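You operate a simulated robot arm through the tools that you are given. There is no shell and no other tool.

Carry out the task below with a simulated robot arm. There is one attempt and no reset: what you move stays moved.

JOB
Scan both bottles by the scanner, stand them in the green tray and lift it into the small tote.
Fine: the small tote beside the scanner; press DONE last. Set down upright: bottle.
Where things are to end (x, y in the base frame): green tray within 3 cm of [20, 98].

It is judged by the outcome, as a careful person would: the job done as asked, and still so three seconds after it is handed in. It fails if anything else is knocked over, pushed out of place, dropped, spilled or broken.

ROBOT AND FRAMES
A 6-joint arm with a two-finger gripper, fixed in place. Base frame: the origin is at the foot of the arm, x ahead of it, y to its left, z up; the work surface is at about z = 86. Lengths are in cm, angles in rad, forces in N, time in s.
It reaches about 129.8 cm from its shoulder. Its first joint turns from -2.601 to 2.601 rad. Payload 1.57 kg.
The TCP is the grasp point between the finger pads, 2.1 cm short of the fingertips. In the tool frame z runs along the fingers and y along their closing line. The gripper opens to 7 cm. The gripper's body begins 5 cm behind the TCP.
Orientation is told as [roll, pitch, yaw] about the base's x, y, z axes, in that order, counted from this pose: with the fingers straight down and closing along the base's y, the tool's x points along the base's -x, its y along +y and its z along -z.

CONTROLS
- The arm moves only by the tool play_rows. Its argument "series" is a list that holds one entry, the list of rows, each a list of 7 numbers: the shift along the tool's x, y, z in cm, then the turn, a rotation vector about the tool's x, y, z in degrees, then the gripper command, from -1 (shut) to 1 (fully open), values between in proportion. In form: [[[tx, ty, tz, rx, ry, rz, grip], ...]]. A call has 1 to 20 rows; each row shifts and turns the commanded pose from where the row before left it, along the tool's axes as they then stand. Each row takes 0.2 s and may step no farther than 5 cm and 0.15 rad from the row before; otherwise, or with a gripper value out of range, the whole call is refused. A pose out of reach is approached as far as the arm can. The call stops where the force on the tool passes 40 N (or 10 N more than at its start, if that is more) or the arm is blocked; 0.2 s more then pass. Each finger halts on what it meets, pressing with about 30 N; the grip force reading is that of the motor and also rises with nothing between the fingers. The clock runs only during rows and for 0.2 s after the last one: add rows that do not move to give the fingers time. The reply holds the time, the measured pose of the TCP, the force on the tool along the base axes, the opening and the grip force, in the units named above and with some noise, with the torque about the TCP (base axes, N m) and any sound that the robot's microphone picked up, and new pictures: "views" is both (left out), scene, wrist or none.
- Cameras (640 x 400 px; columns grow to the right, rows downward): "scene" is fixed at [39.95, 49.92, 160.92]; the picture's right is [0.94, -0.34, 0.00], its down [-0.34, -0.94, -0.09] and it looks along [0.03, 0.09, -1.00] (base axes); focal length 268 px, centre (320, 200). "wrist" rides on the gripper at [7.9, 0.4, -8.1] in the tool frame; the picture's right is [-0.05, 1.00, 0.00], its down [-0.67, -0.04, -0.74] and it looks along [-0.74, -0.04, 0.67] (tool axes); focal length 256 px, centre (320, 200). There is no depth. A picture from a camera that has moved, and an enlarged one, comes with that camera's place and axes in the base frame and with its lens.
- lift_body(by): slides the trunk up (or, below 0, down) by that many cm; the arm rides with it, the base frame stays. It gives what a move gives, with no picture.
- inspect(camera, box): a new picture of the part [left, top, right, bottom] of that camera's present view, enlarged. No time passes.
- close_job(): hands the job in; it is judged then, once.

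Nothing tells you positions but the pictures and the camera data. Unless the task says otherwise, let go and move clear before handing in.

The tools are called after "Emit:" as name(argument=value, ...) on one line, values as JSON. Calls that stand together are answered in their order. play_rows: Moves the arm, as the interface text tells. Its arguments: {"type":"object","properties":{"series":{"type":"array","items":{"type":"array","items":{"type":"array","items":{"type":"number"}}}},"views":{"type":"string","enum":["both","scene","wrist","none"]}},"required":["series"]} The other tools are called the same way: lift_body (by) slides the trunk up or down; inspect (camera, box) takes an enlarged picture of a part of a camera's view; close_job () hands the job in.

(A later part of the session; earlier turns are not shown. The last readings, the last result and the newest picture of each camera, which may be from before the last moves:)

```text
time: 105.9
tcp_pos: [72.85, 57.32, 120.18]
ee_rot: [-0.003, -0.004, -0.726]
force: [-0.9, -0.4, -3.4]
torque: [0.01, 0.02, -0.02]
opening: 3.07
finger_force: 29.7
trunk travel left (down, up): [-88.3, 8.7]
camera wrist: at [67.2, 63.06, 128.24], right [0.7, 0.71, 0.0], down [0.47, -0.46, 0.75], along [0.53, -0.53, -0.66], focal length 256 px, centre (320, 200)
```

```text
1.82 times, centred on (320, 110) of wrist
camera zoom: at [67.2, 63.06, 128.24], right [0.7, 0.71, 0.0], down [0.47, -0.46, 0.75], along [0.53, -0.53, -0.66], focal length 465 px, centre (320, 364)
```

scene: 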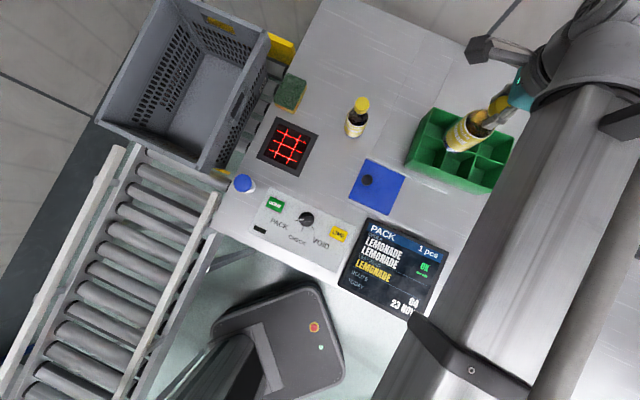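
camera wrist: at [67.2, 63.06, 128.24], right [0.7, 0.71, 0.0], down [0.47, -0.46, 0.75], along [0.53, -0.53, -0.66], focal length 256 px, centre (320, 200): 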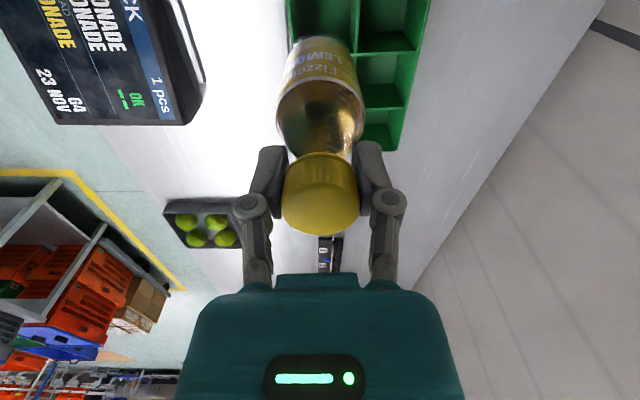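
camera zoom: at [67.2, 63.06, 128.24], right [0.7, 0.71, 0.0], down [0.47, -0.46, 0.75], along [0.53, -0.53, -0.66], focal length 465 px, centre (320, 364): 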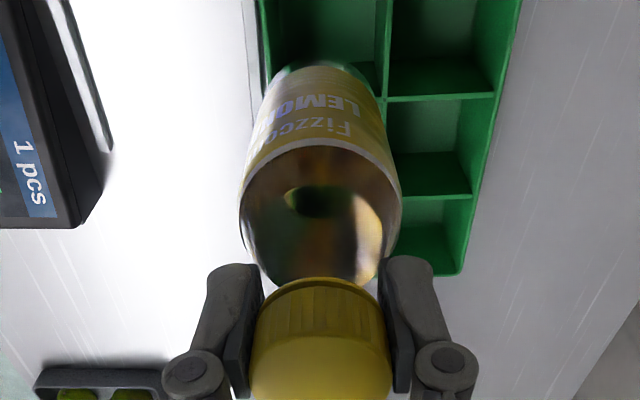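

I'm above the cell; let me measure the offsets precisely with a tighter zoom before lowering.

Emit:
inspect(camera="wrist", box=[270, 0, 390, 75])

Emit:
inspect(camera="scene", box=[400, 90, 530, 200])

```text
5.33 times, centred on (330, 38) of wrist
camera zoom: at [67.2, 63.06, 128.24], right [0.7, 0.71, 0.0], down [0.47, -0.46, 0.75], along [0.53, -0.53, -0.66], focal length 1365 px, centre (267, 1067)
```

zoom: 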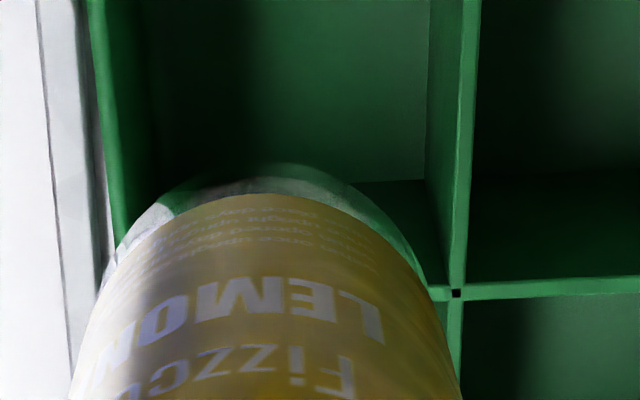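

```text
3.64 times, centred on (465, 145) of scene
camera zoom: at [39.95, 49.92, 160.92], right [0.94, -0.34, 0.0], down [-0.34, -0.94, -0.09], along [0.03, 0.09, -1.0], focal length 973 px, centre (-207, 400)
```

zoom: 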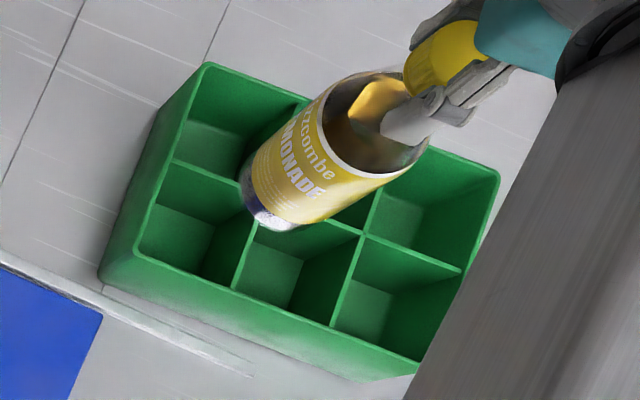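

Offsets measured: cell centre is about +0.17 along tool x and +0.4 along tool y. I correct and lower to just above the rim, then check again.

Emit:
play_rows(series=[[[0.17, 0.4, 0, 0, 0, 0, -1], [0, 0, 0, 0, 0, 0, -1]]], views="none")

Emit:
lift_body(by=-8.5)

Emit:
inspect(camera="wrist", box=[240, 0, 400, 100])

Emit:
inspect(camera="scene", box=[400, 90, 530, 200])

```text
time: 106.5
tcp_pos: [73.01, 58.08, 120.17]
ee_rot: [-0.004, -0.005, -0.726]
force: [-0.8, -0.2, -3.6]
torque: [0.02, 0.03, 0.03]
opening: 3.09
finger_force: 30.0
trunk travel left (down, up): [-88.3, 8.7]
```

```text
time: 107.7
tcp_pos: [73.04, 58.09, 111.66]
ee_rot: [-0.003, -0.004, -0.722]
force: [0.1, -0.6, -3.9]
torque: [0.02, 0.0, 0.01]
opening: 3.09
finger_force: 30.5
trunk travel left (down, up): [-79.8, 17.2]
```

```text
4.00 times, centred on (320, 50) of wrist
camera zoom: at [67.32, 63.5, 119.74], right [0.7, 0.71, 0.0], down [0.47, -0.46, 0.75], along [0.53, -0.53, -0.66], focal length 1024 px, centre (320, 800)
```

zoom: 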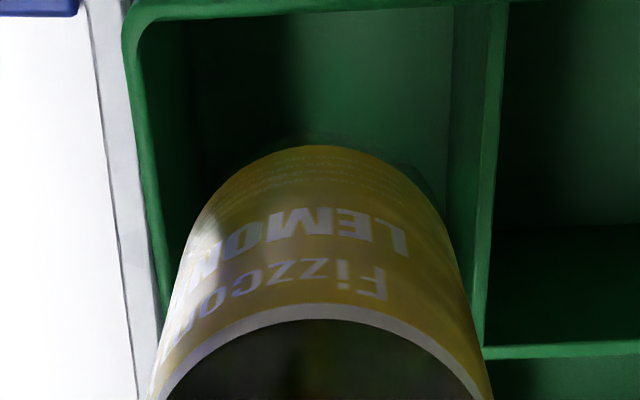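

```text
3.64 times, centred on (465, 145) of scene
camera zoom: at [39.95, 49.92, 160.92], right [0.94, -0.34, 0.0], down [-0.34, -0.94, -0.09], along [0.03, 0.09, -1.0], focal length 973 px, centre (-207, 400)
```

zoom: 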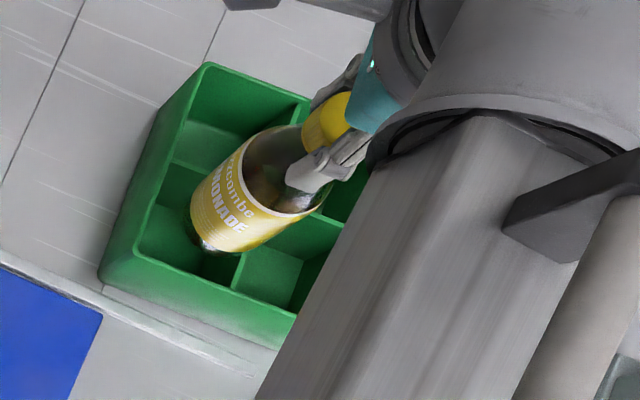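

Emit:
inspect(camera="wrist", box=[262, 0, 322, 60])

Emit:
inspect(camera="wrist", box=[340, 0, 400, 100])

```text
6.67 times, centred on (292, 30) of wrist
camera zoom: at [67.32, 63.5, 119.74], right [0.7, 0.71, 0.0], down [0.47, -0.46, 0.75], along [0.53, -0.53, -0.66], focal length 1707 px, centre (507, 1333)
```

zoom: 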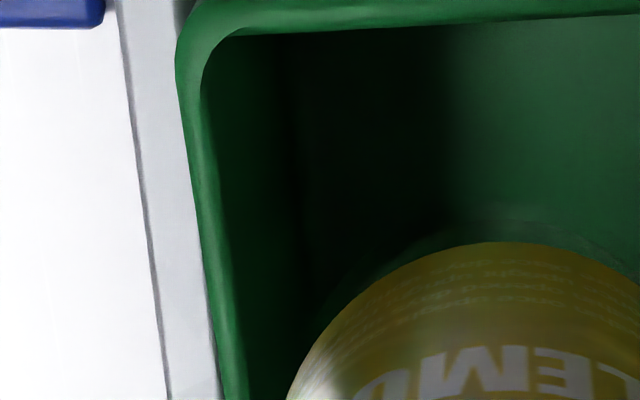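

```text
4.00 times, centred on (370, 50) of wrist
camera zoom: at [67.32, 63.5, 119.74], right [0.7, 0.71, 0.0], down [0.47, -0.46, 0.75], along [0.53, -0.53, -0.66], focal length 1024 px, centre (120, 800)
```

zoom: 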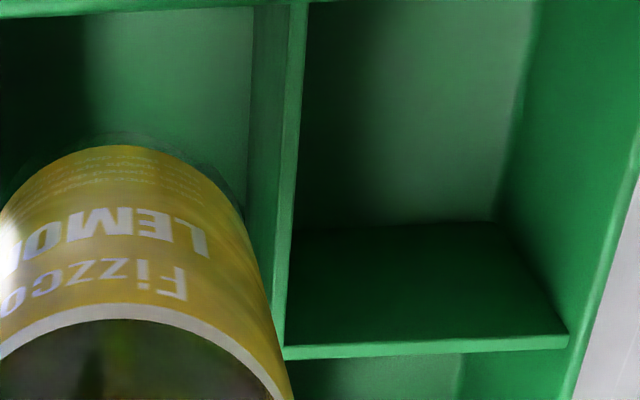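

The bottle is centred in the cell within about 0.1 cm. Lowering into the cell, slowly near the bottom.

Emit:
lift_body(by=-5)

Emit:
lift_body(by=-4)

Emit:
inspect(camera="wrist", box=[200, 0, 440, 160])

```text
time: 108.6
tcp_pos: [72.99, 57.93, 106.6]
ee_rot: [-0.005, -0.005, -0.724]
force: [-0.1, -0.1, -3.2]
torque: [0.02, 0.01, -0.02]
opening: 3.07
finger_force: 29.5
trunk travel left (down, up): [-74.8, 22.2]
```

```text
time: 109.5
tcp_pos: [72.95, 57.99, 102.47]
ee_rot: [-0.002, -0.005, -0.725]
force: [0.1, 0.6, -4.4]
torque: [0.04, 0.03, -0.01]
opening: 3.05
finger_force: 30.1
trunk travel left (down, up): [-70.8, 26.2]
```

```text
2.50 times, centred on (320, 80) of wrist
camera zoom: at [67.32, 63.5, 110.74], right [0.7, 0.71, 0.0], down [0.47, -0.46, 0.75], along [0.53, -0.53, -0.66], focal length 640 px, centre (320, 500)
```

zoom: 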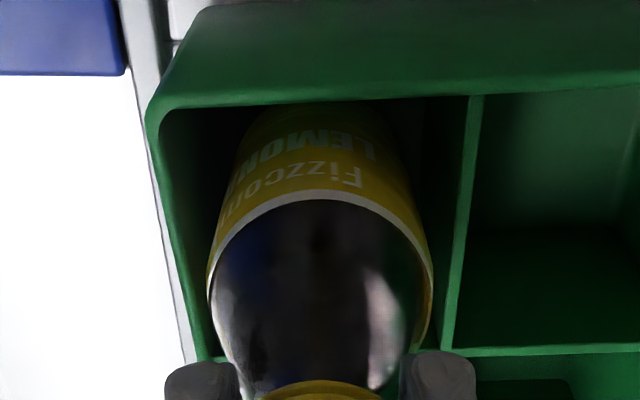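

Emit:
lift_body(by=-0.7)

Emit:
lift_body(by=-0.3)

```text
time: 110.0
tcp_pos: [73.03, 57.81, 102.09]
ee_rot: [-0.002, -0.006, -0.724]
force: [1.4, -0.4, 10.7]
torque: [0.08, -0.11, 0.02]
opening: 3.09
finger_force: 30.0
trunk travel left (down, up): [-70.1, 26.9]
```

```text
time: 110.5
tcp_pos: [72.97, 57.83, 101.92]
ee_rot: [-0.003, -0.005, -0.724]
force: [2.5, -1.7, 20.5]
torque: [-0.07, -0.09, 0.0]
opening: 3.11
finger_force: 29.9
trunk travel left (down, up): [-69.8, 27.2]
```

Contact with the tray floor. I relieve the pressure slightly, then open the fingers.

Emit:
lift_body(by=0.35)

Emit:
play_rows(series=[[[0, 0, 0, 0, 0, 0, -0.2], [0, 0, 0, 0, 0, 0, 0], [0, 0, 0, 0, 0, 0, 0.2], [0, 0, 0, 0, 0, 0, 0.4], [0, 0, 0, 0, 0, 0, 0.4], [0, 0, 0, 0, 0, 0, 0.4]]], views="wrist")

```text
time: 111.1
tcp_pos: [73.03, 57.99, 102.0]
ee_rot: [-0.004, -0.005, -0.723]
force: [0.2, -0.6, -4.3]
torque: [-0.02, 0.02, -0.01]
opening: 3.07
finger_force: 29.9
trunk travel left (down, up): [-70.2, 26.8]
```

```text
time: 112.5
tcp_pos: [72.97, 57.83, 102.03]
ee_rot: [-0.003, -0.004, -0.725]
force: [-0.4, 0.1, 0.1]
torque: [0.0, 0.01, 0.0]
opening: 4.9
finger_force: 0.1
trunk travel left (down, up): [-70.2, 26.8]
camera wrist: at [67.3, 63.49, 110.11], right [0.7, 0.71, 0.0], down [0.47, -0.46, 0.75], along [0.53, -0.53, -0.66], focal length 256 px, centre (320, 200)
```

wrist: 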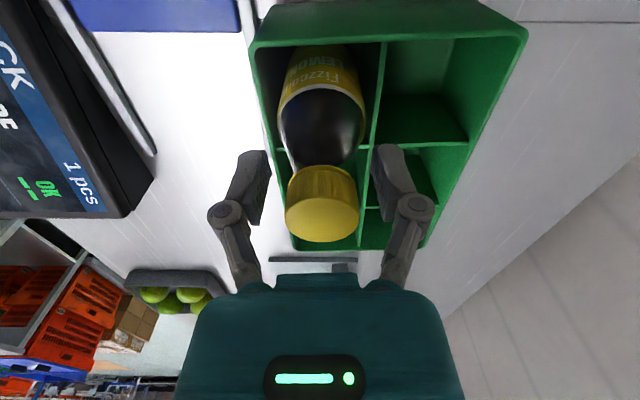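

Bottle B stands in the tray. I raise the hand clear and go for bottle A.

Emit:
lift_body(by=14)

Emit:
inspect(camera="wrist", box=[0, 0, 640, 400])

```text
time: 114.1
tcp_pos: [73.03, 58.03, 116.12]
ee_rot: [-0.004, -0.005, -0.725]
force: [-0.2, 0.8, -0.7]
torque: [-0.04, 0.02, 0.03]
opening: 4.92
finger_force: 0.0
trunk travel left (down, up): [-84.2, 12.8]
```

```text
1.00 times, centred on (320, 200) of wrist (not enlarged: the box is as wide or as high as the picture)
camera zoom: at [67.31, 63.5, 124.1], right [0.7, 0.71, 0.0], down [0.47, -0.46, 0.75], along [0.53, -0.53, -0.66], focal length 256 px, centre (320, 200)
```

zoom: 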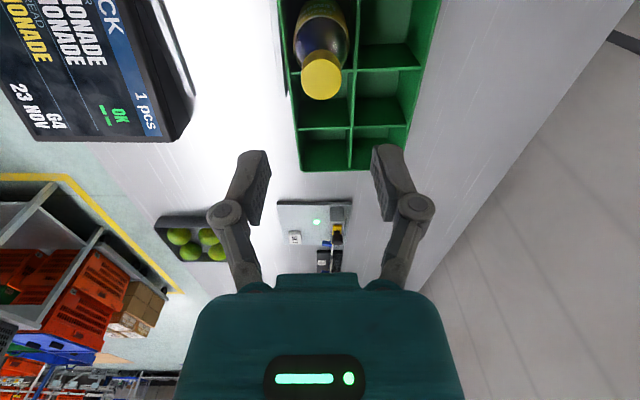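

Emit:
play_rows(series=[[[4.134, 0.188, 0, 0, 0, 0, 1], [4.134, 0.188, 0, 0, 0, 0, 1], [4.134, 0.188, 0, 0, 0, 0, 1], [4.134, 0.188, 0, 0, 0, 0, 1], [4.134, 0.188, 0, 0, 0, 0, 1], [0, 0, 0, 0, 0, 0, 1]]], views="both")

Emit:
inspect(camera="wrist", box=[250, 0, 400, 120])

```text
time: 115.5
tcp_pos: [58.06, 72.35, 116.01]
ee_rot: [-0.003, -0.006, -0.724]
force: [-0.1, -0.4, -0.2]
torque: [-0.01, -0.01, 0.0]
opening: 6.99
finger_force: 0.0
trunk travel left (down, up): [-84.2, 12.8]
camera wrist: at [52.38, 77.92, 124.11], right [0.7, 0.71, 0.0], down [0.47, -0.46, 0.75], along [0.53, -0.53, -0.66], focal length 256 px, centre (320, 200)
```

scene: 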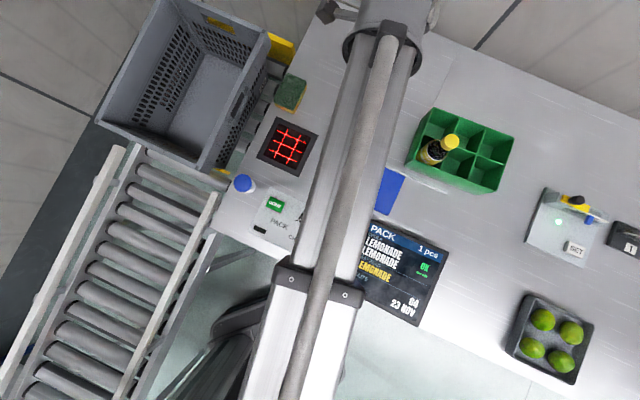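
wrist: 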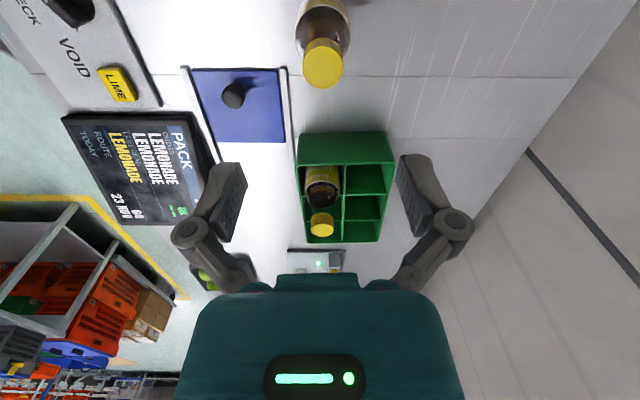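

```text
3.33 times, centred on (325, 60) of wrist
camera zoom: at [52.38, 77.92, 124.11], right [0.7, 0.71, 0.0], down [0.47, -0.46, 0.75], along [0.53, -0.53, -0.66], focal length 853 px, centre (303, 667)
```

zoom: 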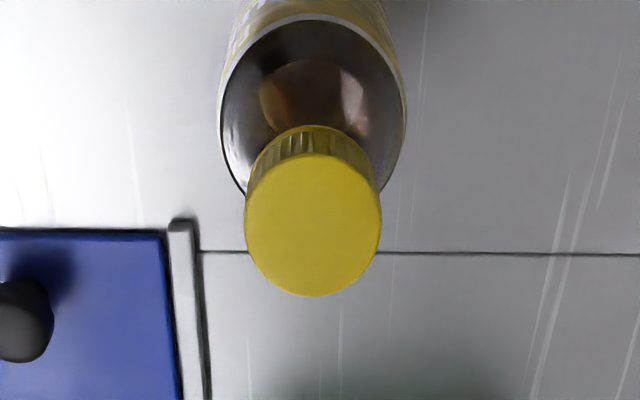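

Bottle A's cap is within 0.3 cm of the hand axis; I correct and lower onto the cap.

Emit:
play_rows(series=[[[-0.21, 0.24, 0, 0, 0, 0, 1], [0, 0, 0, 0, 0, 0, 1]]], views="none")

Emit:
lift_body(by=-11)

Emit:
inspect(camera="wrist", box=[200, 40, 440, 240])

```text
time: 116.1
tcp_pos: [58.3, 72.35, 116.02]
ee_rot: [-0.003, -0.006, -0.724]
force: [0.3, 0.5, -0.5]
torque: [0.01, -0.03, 0.0]
opening: 7.02
finger_force: 0.0
trunk travel left (down, up): [-84.2, 12.8]
```

```text
time: 117.5
tcp_pos: [58.41, 72.36, 105.02]
ee_rot: [-0.004, -0.006, -0.726]
force: [0.1, -0.5, -0.1]
torque: [-0.01, -0.02, -0.01]
opening: 7.01
finger_force: 0.0
trunk travel left (down, up): [-73.2, 23.8]
```

```text
2.00 times, centred on (320, 140) of wrist
camera zoom: at [52.74, 77.95, 113.13], right [0.7, 0.71, 0.0], down [0.47, -0.46, 0.75], along [0.53, -0.53, -0.66], focal length 512 px, centre (320, 320)
```

zoom: 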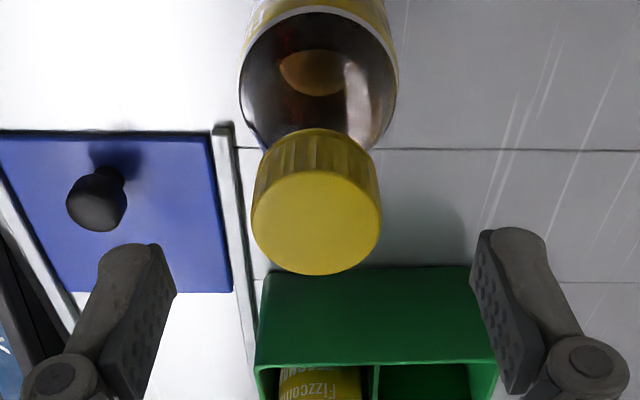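

Emit:
lift_body(by=-3.8)

Emit:
play_rows(series=[[[0, 0, 0, 0, 0, 0, 0], [0, 0, 0, 0, 0, 0, -0.4], [0, 0, 0, 0, 0, 0, -1], [0, 0, 0, 0, 0, 0, -1], [0, 0, 0, 0, 0, 0, -1], [0, 0, 0, 0, 0, 0, -1]]], views="wrist")

```text
time: 118.4
tcp_pos: [58.3, 72.44, 101.17]
ee_rot: [-0.003, -0.005, -0.724]
force: [0.2, 0.4, -0.5]
torque: [0.01, -0.01, 0.01]
opening: 7.0
finger_force: 0.1
trunk travel left (down, up): [-69.4, 27.6]
```

```text
time: 119.8
tcp_pos: [58.37, 72.31, 101.18]
ee_rot: [-0.003, -0.005, -0.725]
force: [-0.1, -1.0, 0.7]
torque: [-0.1, 0.08, 0.0]
opening: 3.07
finger_force: 29.7
trunk travel left (down, up): [-69.4, 27.6]
camera wrist: at [52.73, 77.95, 109.32], right [0.7, 0.71, 0.0], down [0.47, -0.46, 0.75], along [0.53, -0.53, -0.66], focal length 256 px, centre (320, 200)
```

wrist: 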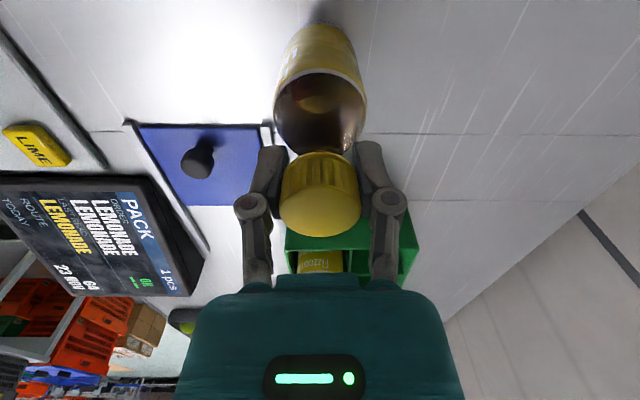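

Bottle A is gripped. I lift it and bring it upright over the scanner as before.

Emit:
lift_body(by=9)

Emit:
play_rows(series=[[[3.18, -2.36, 0, 0, 0, 0, -1], [3.18, -2.36, 0, 0, 0, 0, -1], [3.18, -2.36, 0, 0, 0, 0, -1], [3.18, -2.36, 0, 0, 0, 0, -1], [3.18, -2.36, 0, 0, 0, 0, -1], [0, 0, 0, 0, 0, 0, -1]]], views="scene")

```text
time: 121.0
tcp_pos: [58.48, 72.52, 110.23]
ee_rot: [-0.004, -0.004, -0.725]
force: [0.9, 0.5, -2.4]
torque: [0.0, 0.01, -0.01]
opening: 3.1
finger_force: 29.8
trunk travel left (down, up): [-78.4, 18.6]
```

```text
time: 122.4
tcp_pos: [38.56, 73.85, 110.22]
ee_rot: [-0.002, -0.006, -0.724]
force: [0.1, -0.1, -3.5]
torque: [0.01, 0.0, -0.03]
opening: 3.08
finger_force: 30.1
trunk travel left (down, up): [-78.4, 18.6]
```

scene: 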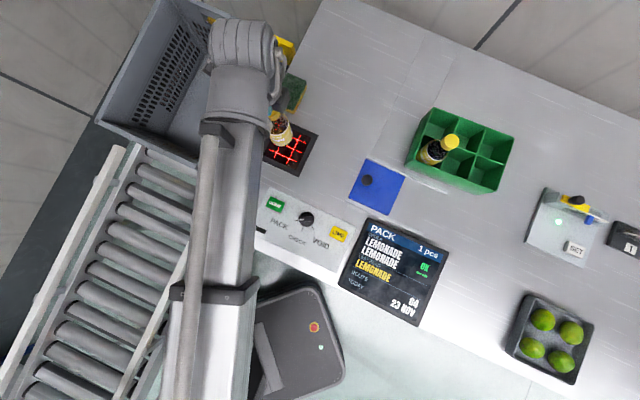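

Now I lower 6 cm as before and pause.

Emit:
lift_body(by=-6.1)

Emit:
play_rows(series=[[[0, 0, 0, 0, 0, 0, -1], [0, 0, 0, 0, 0, 0, -1], [0, 0, 0, 0, 0, 0, -1], [0, 0, 0, 0, 0, 0, -1]]], views="both")

```text
time: 123.4
tcp_pos: [38.71, 73.92, 104.22]
ee_rot: [-0.004, -0.006, -0.724]
force: [-1.2, -0.2, -2.6]
torque: [-0.01, 0.02, 0.03]
opening: 3.12
finger_force: 30.0
trunk travel left (down, up): [-72.3, 24.7]
```

```text
time: 124.4
tcp_pos: [38.6, 73.94, 104.03]
ee_rot: [-0.004, -0.006, -0.723]
force: [0.2, -0.3, -3.2]
torque: [0.02, -0.03, 0.02]
opening: 3.09
finger_force: 29.9
trunk travel left (down, up): [-72.3, 24.7]
camera wrist: at [32.96, 79.47, 112.19], right [0.7, 0.71, 0.0], down [0.47, -0.46, 0.75], along [0.53, -0.53, -0.66], focal length 256 px, centre (320, 200)
```

scene: 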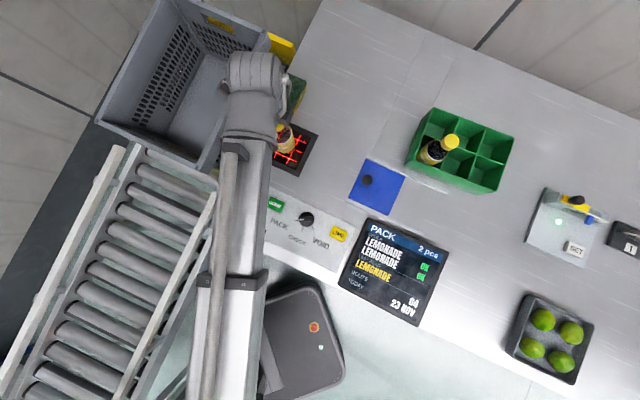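
wrist: 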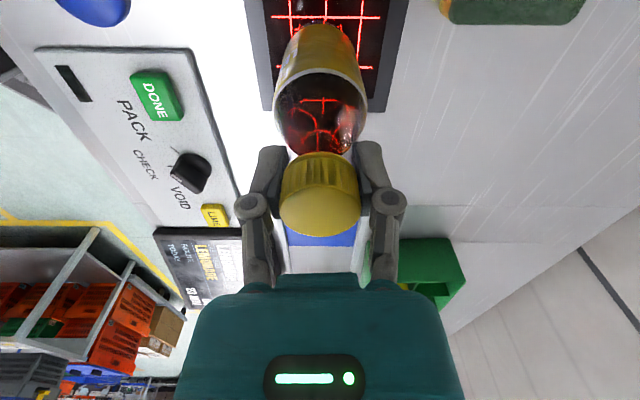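

Both bottles are read: "2 pcs", both OK. I raise well clear and carry bottle A to the tray's far-right cell at about (88.1, 53.9).

Emit:
lift_body(by=22)

Emit:
play_rows(series=[[[-4.19, 1.485, 0, 0, 0, 0, -1], [-4.19, 1.485, 0, 0, 0, 0, -1], [-4.19, 1.485, 0, 0, 0, 0, -1], [-4.19, 1.485, 0, 0, 0, 0, -1], [-4.19, 1.485, 0, 0, 0, 0, -1], [-4.19, 1.485, 0, 0, 0, 0, -1], [-4.19, 1.485, 0, 0, 0, 0, -1], [-4.19, 1.485, 0, 0, 0, 0, -1], [-4.19, 1.485, 0, 0, 0, 0, -1], [-4.19, 1.485, 0, 0, 0, 0, -1], [-4.19, 1.485, 0, 0, 0, 0, -1], [-4.19, 1.485, 0, 0, 0, 0, -1], [0, 0, 0, 0, 0, 0, -1], [0, 0, 0, 0, 0, 0, -1]]], views="both")

Emit:
inspect(camera="wrist", box=[220, 0, 460, 150])

```text
time: 126.8
tcp_pos: [38.57, 74.03, 126.14]
ee_rot: [-0.005, -0.006, -0.726]
force: [0.3, -0.4, -4.0]
torque: [-0.02, -0.03, 0.02]
opening: 3.05
finger_force: 29.4
trunk travel left (down, up): [-94.3, 2.7]
```

```text
time: 129.8
tcp_pos: [88.17, 54.32, 126.07]
ee_rot: [-0.004, -0.002, -0.722]
force: [-0.1, -0.9, -2.5]
torque: [0.02, 0.02, -0.01]
opening: 3.09
finger_force: 29.8
trunk travel left (down, up): [-94.3, 2.7]
camera wrist: at [82.52, 59.72, 134.14], right [0.7, 0.71, 0.0], down [0.47, -0.46, 0.75], along [0.53, -0.53, -0.66], focal length 256 px, centre (320, 200)
```

scene: 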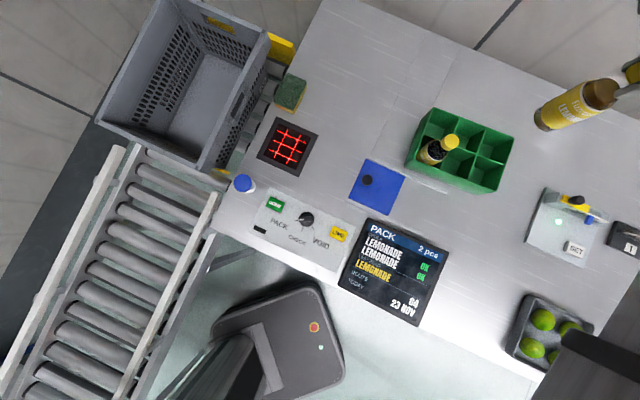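
wrist: 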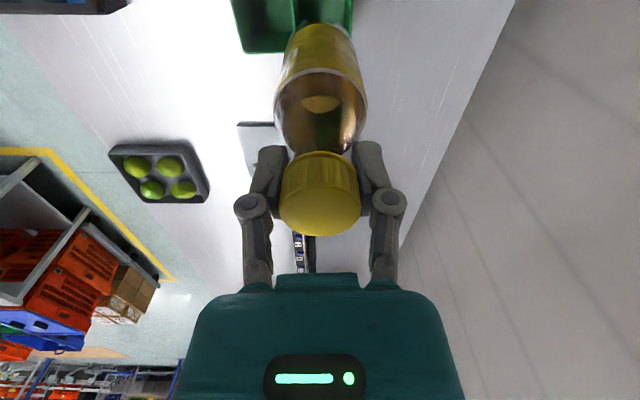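

```text
2.67 times, centred on (340, 75) of wrist
camera zoom: at [82.52, 59.72, 134.14], right [0.7, 0.71, 0.0], down [0.47, -0.46, 0.75], along [0.53, -0.53, -0.66], focal length 683 px, centre (267, 533)
```

zoom: 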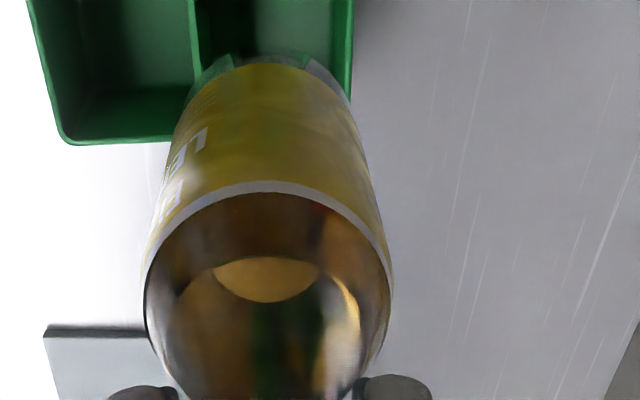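

Emit:
play_rows(series=[[[-0.5, 0, 0, 0, 0, 0, -1], [0, 0, 0, 0, 0, 0, -1]]], views="none")

Emit:
lift_body(by=-13)

Emit:
inspect(camera="wrist", box=[240, 0, 400, 100])

Emit:
inspect(camera="wrist", box=[320, 0, 380, 80])

Emit:
inspect(camera="scene", box=[400, 90, 560, 200])

```text
time: 130.4
tcp_pos: [88.45, 53.79, 126.17]
ee_rot: [-0.002, -0.003, -0.725]
force: [-0.5, 0.7, -3.7]
torque: [0.0, -0.01, -0.01]
opening: 3.07
finger_force: 30.2
trunk travel left (down, up): [-94.3, 2.7]
```

```text
time: 131.9
tcp_pos: [88.37, 53.77, 113.07]
ee_rot: [-0.003, -0.004, -0.723]
force: [-0.7, -0.4, -3.7]
torque: [0.0, 0.0, -0.04]
opening: 3.07
finger_force: 30.6
trunk travel left (down, up): [-81.3, 15.7]
```

```text
4.00 times, centred on (320, 50) of wrist
camera zoom: at [82.84, 59.29, 121.19], right [0.7, 0.71, 0.0], down [0.47, -0.46, 0.75], along [0.53, -0.53, -0.66], focal length 1024 px, centre (320, 800)
```

zoom: 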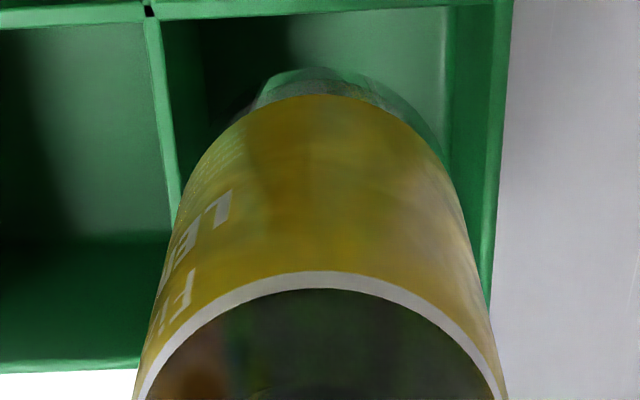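

```text
5.00 times, centred on (350, 40) of wrist
camera zoom: at [82.84, 59.29, 121.19], right [0.7, 0.71, 0.0], down [0.47, -0.46, 0.75], along [0.53, -0.53, -0.66], focal length 1280 px, centre (170, 1000)
```

zoom: 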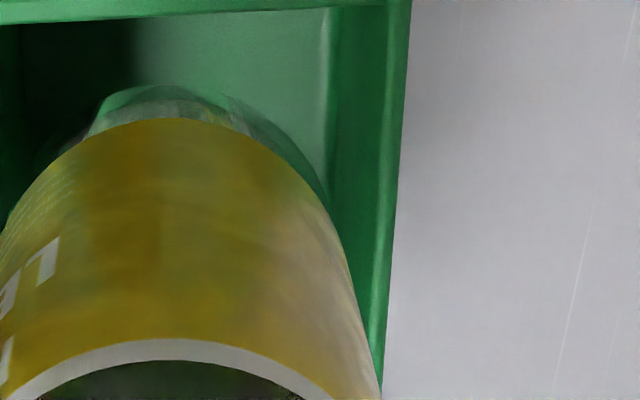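

```text
3.64 times, centred on (480, 145) of scene
camera zoom: at [39.95, 49.92, 160.92], right [0.94, -0.34, 0.0], down [-0.34, -0.94, -0.09], along [0.03, 0.09, -1.0], focal length 973 px, centre (-262, 400)
```

zoom: 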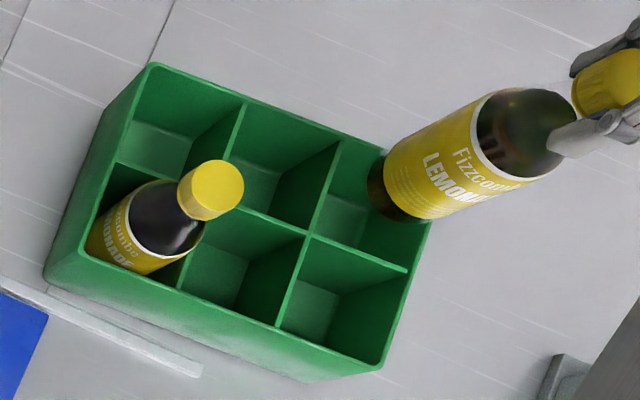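

Emit:
play_rows(series=[[[-0.42, 0.26, 0, 0, 0, 0, -1], [0, 0, 0, 0, 0, 0, -1]]], views="none")

Emit:
lift_body(by=-2)

Emit:
inspect(camera="wrist", box=[240, 0, 400, 100])

Emit:
inspect(camera="scene", box=[420, 90, 540, 200])

```text
time: 132.5
tcp_pos: [89.04, 53.77, 113.16]
ee_rot: [-0.004, -0.003, -0.724]
force: [0.2, 0.0, -3.1]
torque: [0.02, 0.01, 0.01]
opening: 3.05
finger_force: 30.2
trunk travel left (down, up): [-81.3, 15.7]
```

```text
time: 133.2
tcp_pos: [89.01, 53.64, 111.16]
ee_rot: [-0.004, -0.005, -0.724]
force: [-0.7, -0.5, -3.9]
torque: [0.02, -0.04, 0.03]
opening: 3.06
finger_force: 30.1
trunk travel left (down, up): [-79.3, 17.7]
```

```text
4.00 times, centred on (320, 50) of wrist
camera zoom: at [83.31, 59.23, 119.18], right [0.7, 0.71, 0.0], down [0.47, -0.46, 0.75], along [0.53, -0.53, -0.66], focal length 1024 px, centre (320, 800)
```

zoom: 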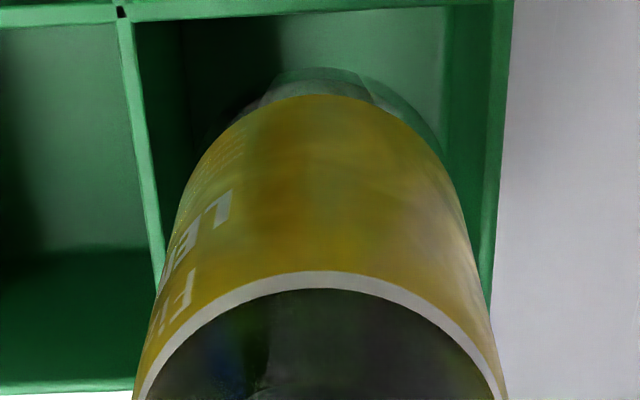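

```text
3.64 times, centred on (480, 145) of scene
camera zoom: at [39.95, 49.92, 160.92], right [0.94, -0.34, 0.0], down [-0.34, -0.94, -0.09], along [0.03, 0.09, -1.0], focal length 973 px, centre (-262, 400)
```

zoom: 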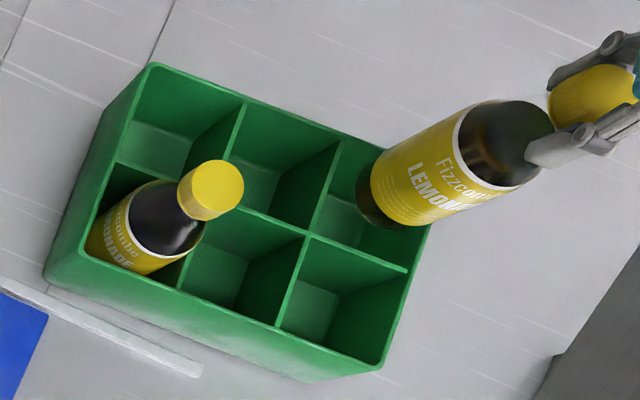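

Centred within 0.1 cm. Lowering bottle A into the far-right cell.

Emit:
lift_body(by=-5)

Emit:
lift_body(by=-3.4)

Emit:
lift_body(by=-0.6)

```text
time: 134.1
tcp_pos: [88.99, 53.7, 106.08]
ee_rot: [-0.004, -0.003, -0.724]
force: [0.4, -0.1, -4.3]
torque: [0.0, -0.02, -0.03]
opening: 3.07
finger_force: 29.5
trunk travel left (down, up): [-74.3, 22.7]
```

```text
time: 134.9
tcp_pos: [88.89, 53.65, 102.76]
ee_rot: [-0.004, -0.004, -0.723]
force: [-0.8, -0.5, -2.9]
torque: [0.03, 0.0, -0.05]
opening: 3.05
finger_force: 30.1
trunk travel left (down, up): [-70.9, 26.1]
```

```text
time: 135.5
tcp_pos: [88.99, 53.73, 102.07]
ee_rot: [-0.004, -0.005, -0.725]
force: [0.4, -0.1, -2.5]
torque: [-0.02, 0.04, 0.02]
opening: 3.05
finger_force: 29.6
trunk travel left (down, up): [-70.3, 26.7]
```

Emit:
lift_body(by=-0.2)

Emit:
play_rows(series=[[[0, 0, 0, 0, 0, 0, -0.2], [0, 0, 0, 0, 0, 0, 0], [0, 0, 0, 0, 0, 0, 0.2], [0, 0, 0, 0, 0, 0, 0.4], [0, 0, 0, 0, 0, 0, 0.4], [0, 0, 0, 0, 0, 0, 0.4]]], views="both")

```text
time: 136.0
tcp_pos: [88.94, 53.69, 101.83]
ee_rot: [-0.004, -0.004, -0.724]
force: [0.0, -0.7, -3.9]
torque: [0.0, -0.02, -0.04]
opening: 3.05
finger_force: 29.8
trunk travel left (down, up): [-70.1, 26.9]
```

```text
time: 137.4
tcp_pos: [89.01, 53.69, 101.94]
ee_rot: [-0.004, -0.005, -0.725]
force: [0.8, 0.2, -0.5]
torque: [-0.06, -0.02, 0.01]
opening: 4.92
finger_force: 0.2
trunk travel left (down, up): [-70.1, 26.9]
camera wrist: at [83.29, 59.23, 110.01], right [0.7, 0.71, 0.0], down [0.47, -0.46, 0.75], along [0.53, -0.53, -0.66], focal length 256 px, centre (320, 200)
```

scene: 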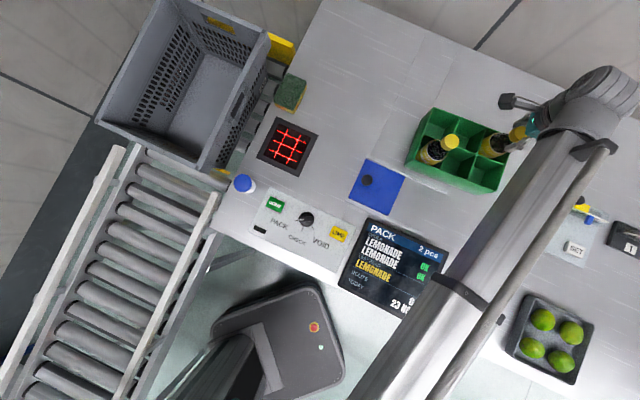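
wrist: 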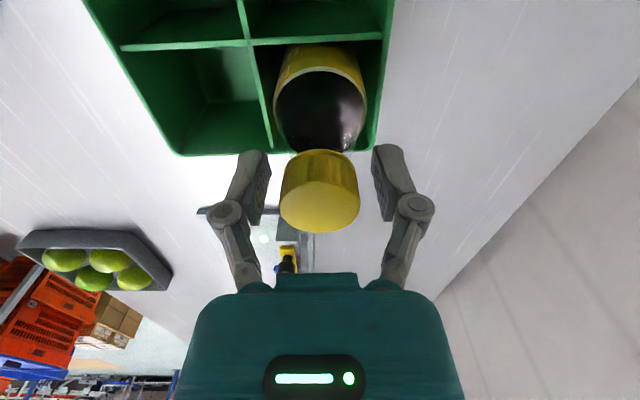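

Bottle A is released and standing. I raise the hand and look at the tray from above.

Emit:
lift_body(by=14)

Emit:
play_rows(series=[[[3.5, -1.75, 0, 0, 0, 0, 1], [3.5, -1.75, 0, 0, 0, 0, 1], [0, 0, 0, 0, 0, 0, 1]]], views="both")

Emit:
inspect(camera="wrist", box=[220, 0, 420, 140])

```text
time: 139.1
tcp_pos: [88.89, 53.74, 115.9]
ee_rot: [-0.003, -0.006, -0.726]
force: [-0.8, 0.6, 1.3]
torque: [-0.01, 0.02, 0.01]
opening: 4.9
finger_force: 0.0
trunk travel left (down, up): [-84.1, 12.9]
```

```text
time: 139.8
tcp_pos: [81.57, 55.72, 115.97]
ee_rot: [-0.003, -0.005, -0.725]
force: [-0.2, -0.3, 0.2]
torque: [-0.04, 0.02, -0.01]
opening: 6.97
finger_force: 0.0
trunk travel left (down, up): [-84.1, 12.9]
camera wrist: at [75.94, 61.28, 123.99], right [0.7, 0.71, 0.0], down [0.47, -0.46, 0.75], along [0.53, -0.53, -0.66], focal length 256 px, centre (320, 200)
```

scene: 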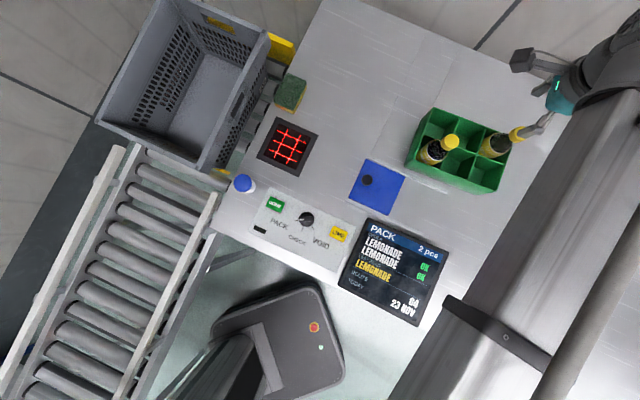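
wrist: 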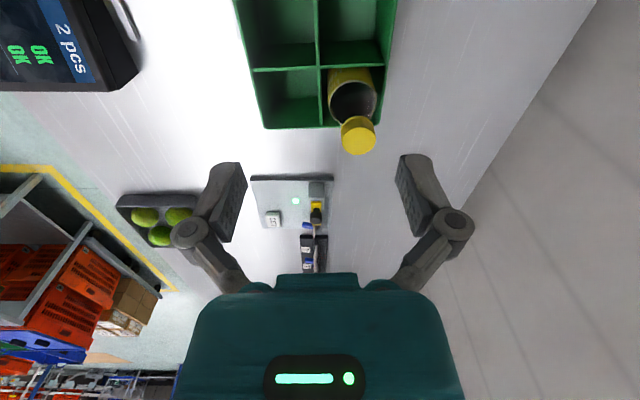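

```text
2.86 times, centred on (320, 70) of wrist
camera zoom: at [75.94, 61.28, 123.99], right [0.7, 0.71, 0.0], down [0.47, -0.46, 0.75], along [0.53, -0.53, -0.66], focal length 731 px, centre (320, 571)
```

zoom: 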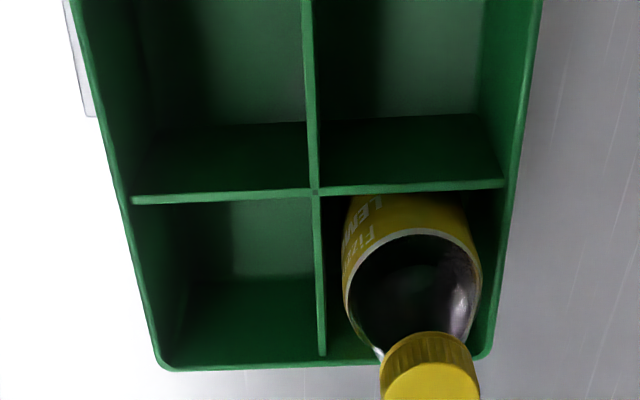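

Both bottles stand in diagonal cells. The tray centre works out at (80.95, 55.85) from two independent measures. I centre the hand on the middle divider and descend part-way.

Emit:
play_rows(series=[[[0.55, -0.31, 0, 0, 0, 0, 0.4], [0, 0, 0, 0, 0, 0, 0.4], [0, 0, 0, 0, 0, 0, 0.4]]], views="none")

Emit:
lift_body(by=-13)

Emit:
inspect(camera="wrist", box=[0, 0, 640, 400])

Emit:
inspect(camera="scene", box=[400, 30, 640, 200])

```text
time: 140.7
tcp_pos: [80.9, 55.89, 115.92]
ee_rot: [-0.002, -0.005, -0.725]
force: [0.2, -0.2, -0.9]
torque: [-0.03, 0.0, -0.01]
opening: 4.89
finger_force: 0.1
trunk travel left (down, up): [-84.1, 12.9]
```

```text
time: 142.2
tcp_pos: [80.89, 55.94, 102.93]
ee_rot: [-0.003, -0.007, -0.724]
force: [0.5, -0.7, 0.2]
torque: [0.01, 0.04, 0.0]
opening: 4.88
finger_force: 0.0
trunk travel left (down, up): [-71.1, 25.9]
```

```text
1.00 times, centred on (320, 200) of wrist (not enlarged: the box is as wide or as high as the picture)
camera zoom: at [75.26, 61.4, 111.02], right [0.7, 0.71, 0.0], down [0.47, -0.46, 0.75], along [0.53, -0.53, -0.66], focal length 256 px, centre (320, 200)
```

zoom: 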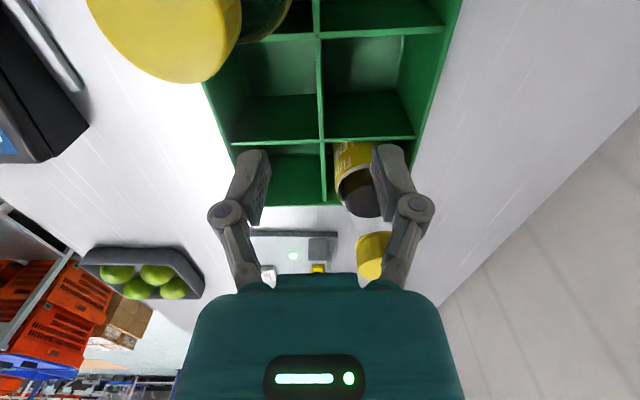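

```text
2.35 times, centred on (520, 115) of scene
camera zoom: at [39.95, 49.92, 160.92], right [0.94, -0.34, 0.0], down [-0.34, -0.94, -0.09], along [0.03, 0.09, -1.0], focal length 630 px, centre (-151, 400)
```

zoom: 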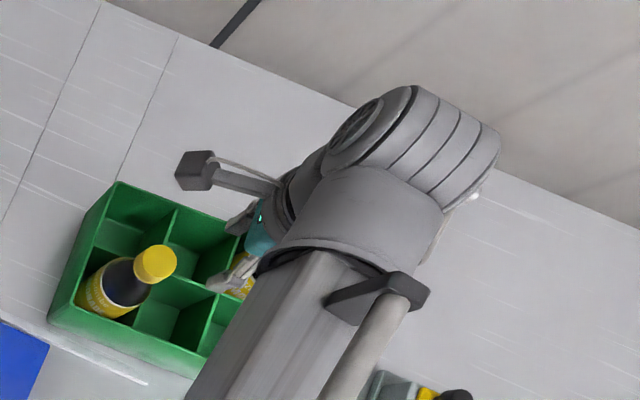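

Clear so far; the camera box will pass beside bottle B's cap with a gap of about 0.6 cm. I lower further in steps and watch.

Emit:
lift_body(by=-6)

Emit:
inspect(camera="wrist", box=[0, 0, 640, 400])

Emit:
inspect(camera="scene", box=[400, 70, 560, 200])

```text
time: 143.2
tcp_pos: [81.0, 55.8, 96.91]
ee_rot: [-0.004, -0.007, -0.723]
force: [0.3, 0.7, 0.1]
torque: [-0.01, 0.0, 0.02]
opening: 4.9
finger_force: 0.0
trunk travel left (down, up): [-65.1, 31.9]
```

```text
1.00 times, centred on (320, 200) of wrist (not enlarged: the box is as wide or as high as the picture)
camera zoom: at [75.26, 61.4, 105.02], right [0.7, 0.71, 0.0], down [0.47, -0.46, 0.75], along [0.53, -0.53, -0.66], focal length 256 px, centre (320, 200)
```

zoom: 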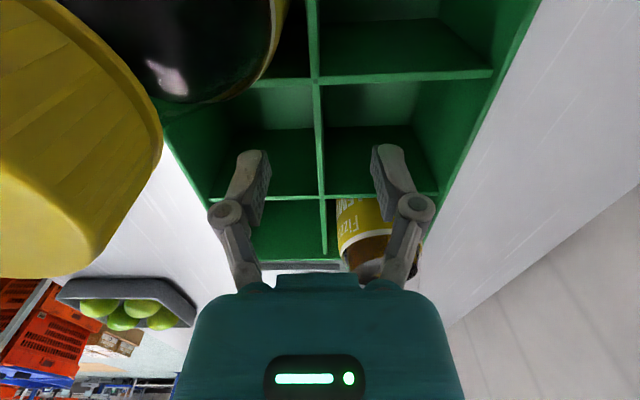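

```text
3.08 times, centred on (480, 135) of scene
camera zoom: at [39.95, 49.92, 160.92], right [0.94, -0.34, 0.0], down [-0.34, -0.94, -0.09], along [0.03, 0.09, -1.0], focal length 823 px, centre (-172, 400)
```

zoom: 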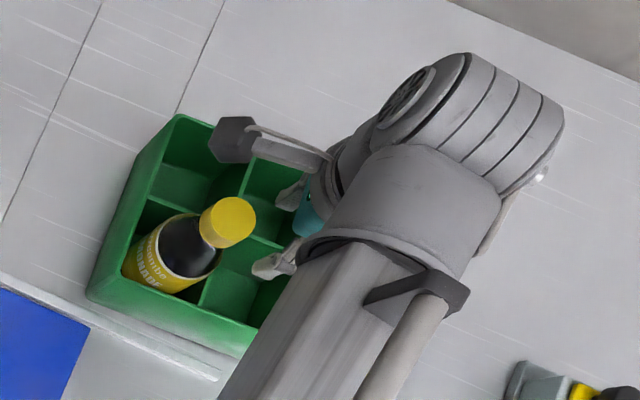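

Emit:
lift_body(by=-2.2)

Emit:
inspect(camera="scene", box=[400, 90, 520, 190])

Emit:
inspect(camera="wrist", box=[0, 0, 640, 400])

```text
time: 143.9
tcp_pos: [80.88, 55.78, 94.67]
ee_rot: [-0.003, -0.006, -0.725]
force: [0.2, 0.1, 0.3]
torque: [0.0, 0.01, 0.02]
opening: 4.9
finger_force: 0.1
trunk travel left (down, up): [-62.9, 34.1]
```

```text
4.00 times, centred on (460, 140) of scene
camera zoom: at [39.95, 49.92, 160.92], right [0.94, -0.34, 0.0], down [-0.34, -0.94, -0.09], along [0.03, 0.09, -1.0], focal length 1070 px, centre (-240, 440)
```

zoom: 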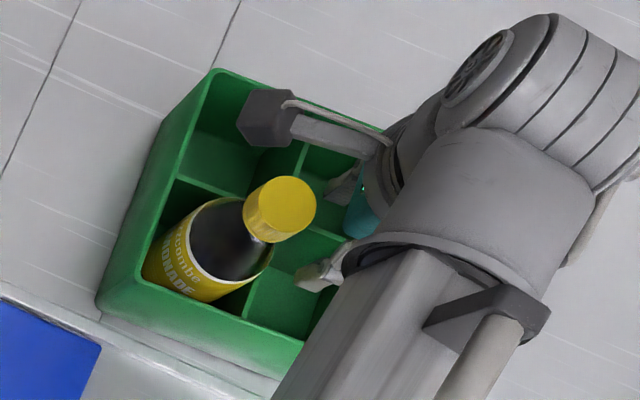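

```text
1.00 times, centred on (320, 200) of wrist (not enlarged: the box is as wide or as high as the picture)
camera zoom: at [75.26, 61.4, 102.82], right [0.7, 0.71, 0.0], down [0.47, -0.46, 0.75], along [0.53, -0.53, -0.66], focal length 256 px, centre (320, 200)
```

zoom: 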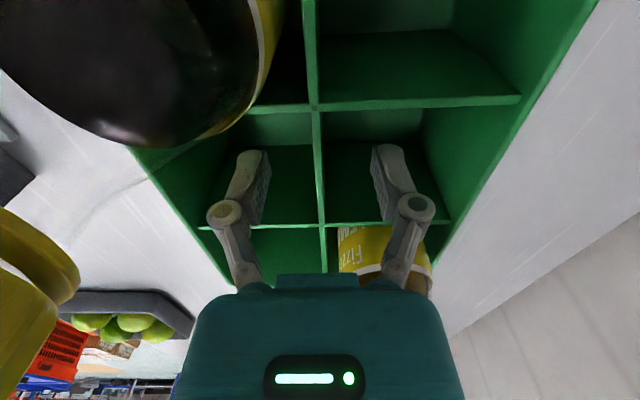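

Emit:
lift_body(by=-2.2)

Emit:
inspect(camera="scene", box=[400, 90, 520, 190])

Emit:
inspect(camera="wrist", box=[160, 60, 480, 300])

```text
time: 144.6
tcp_pos: [80.88, 55.84, 92.59]
ee_rot: [-0.002, -0.006, -0.724]
force: [0.3, 0.4, -0.2]
torque: [-0.01, -0.01, 0.01]
opening: 4.88
finger_force: 0.1
trunk travel left (down, up): [-60.7, 36.3]
```

```text
4.00 times, centred on (460, 140) of scene
camera zoom: at [39.95, 49.92, 160.92], right [0.94, -0.34, 0.0], down [-0.34, -0.94, -0.09], along [0.03, 0.09, -1.0], focal length 1070 px, centre (-240, 440)
```

zoom: 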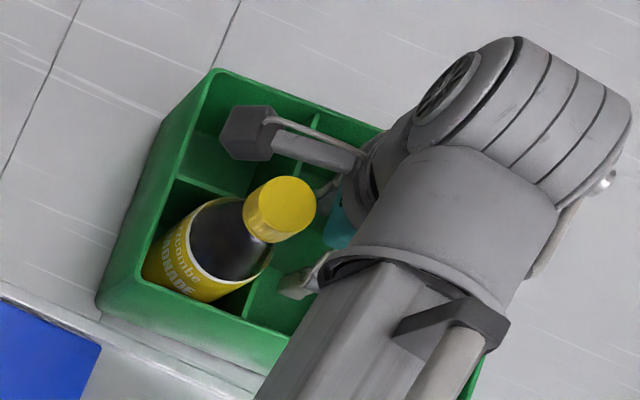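

```text
1.67 times, centred on (320, 180) of wrist
camera zoom: at [75.26, 61.4, 100.61], right [0.7, 0.71, 0.0], down [0.47, -0.46, 0.75], along [0.53, -0.53, -0.66], focal length 427 px, centre (320, 233)
```

zoom: 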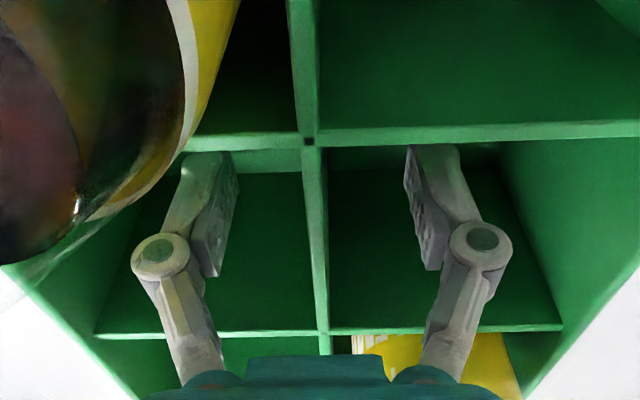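

The fingers straddle the middle divider cleanly. I go 0.8 cm deeper and close.

Emit:
lift_body(by=-0.8)

Emit:
play_rows(series=[[[0, 0, 0, 0, 0, 0, 0], [0, 0, 0, 0, 0, 0, -0.4], [0, 0, 0, 0, 0, 0, -0.8], [0, 0, 0, 0, 0, 0, -1], [0, 0, 0, 0, 0, 0, -1], [0, 0, 0, 0, 0, 0, -1], [0, 0, 0, 0, 0, 0, -1]]], views="both")

```text
time: 145.2
tcp_pos: [80.96, 55.88, 91.76]
ee_rot: [-0.005, -0.006, -0.725]
force: [0.4, -0.4, 0.4]
torque: [0.02, 0.01, -0.03]
opening: 4.88
finger_force: 0.1
trunk travel left (down, up): [-59.9, 37.1]
```

```text
time: 146.8
tcp_pos: [80.99, 55.86, 91.73]
ee_rot: [-0.004, -0.002, -0.725]
force: [-2.0, -1.9, -0.3]
torque: [0.11, 0.15, -0.14]
opening: 0.59
finger_force: 29.7
trunk travel left (down, up): [-59.9, 37.1]
camera wrist: at [75.26, 61.4, 99.81], right [0.7, 0.71, 0.0], down [0.47, -0.46, 0.75], along [0.53, -0.53, -0.66], focal length 256 px, centre (320, 200)
```

scene: 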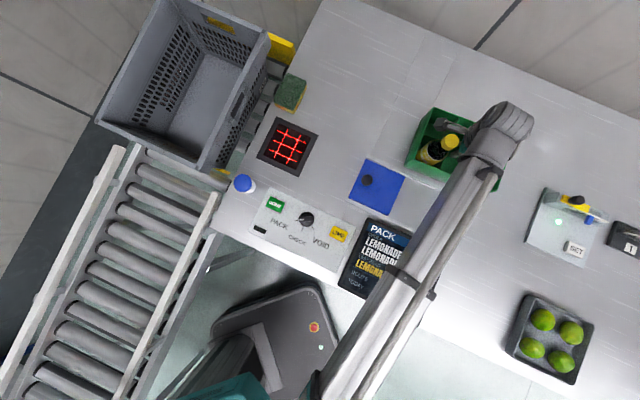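
wrist: 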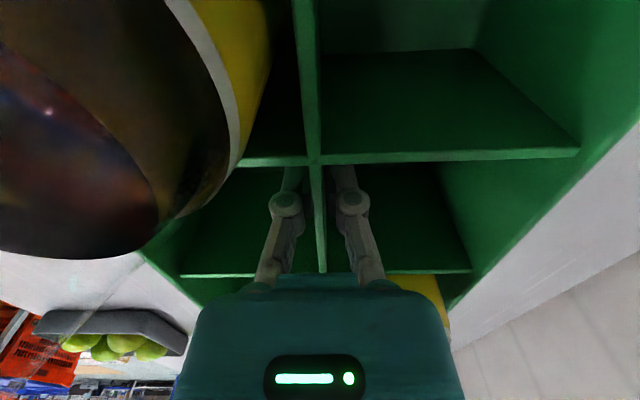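

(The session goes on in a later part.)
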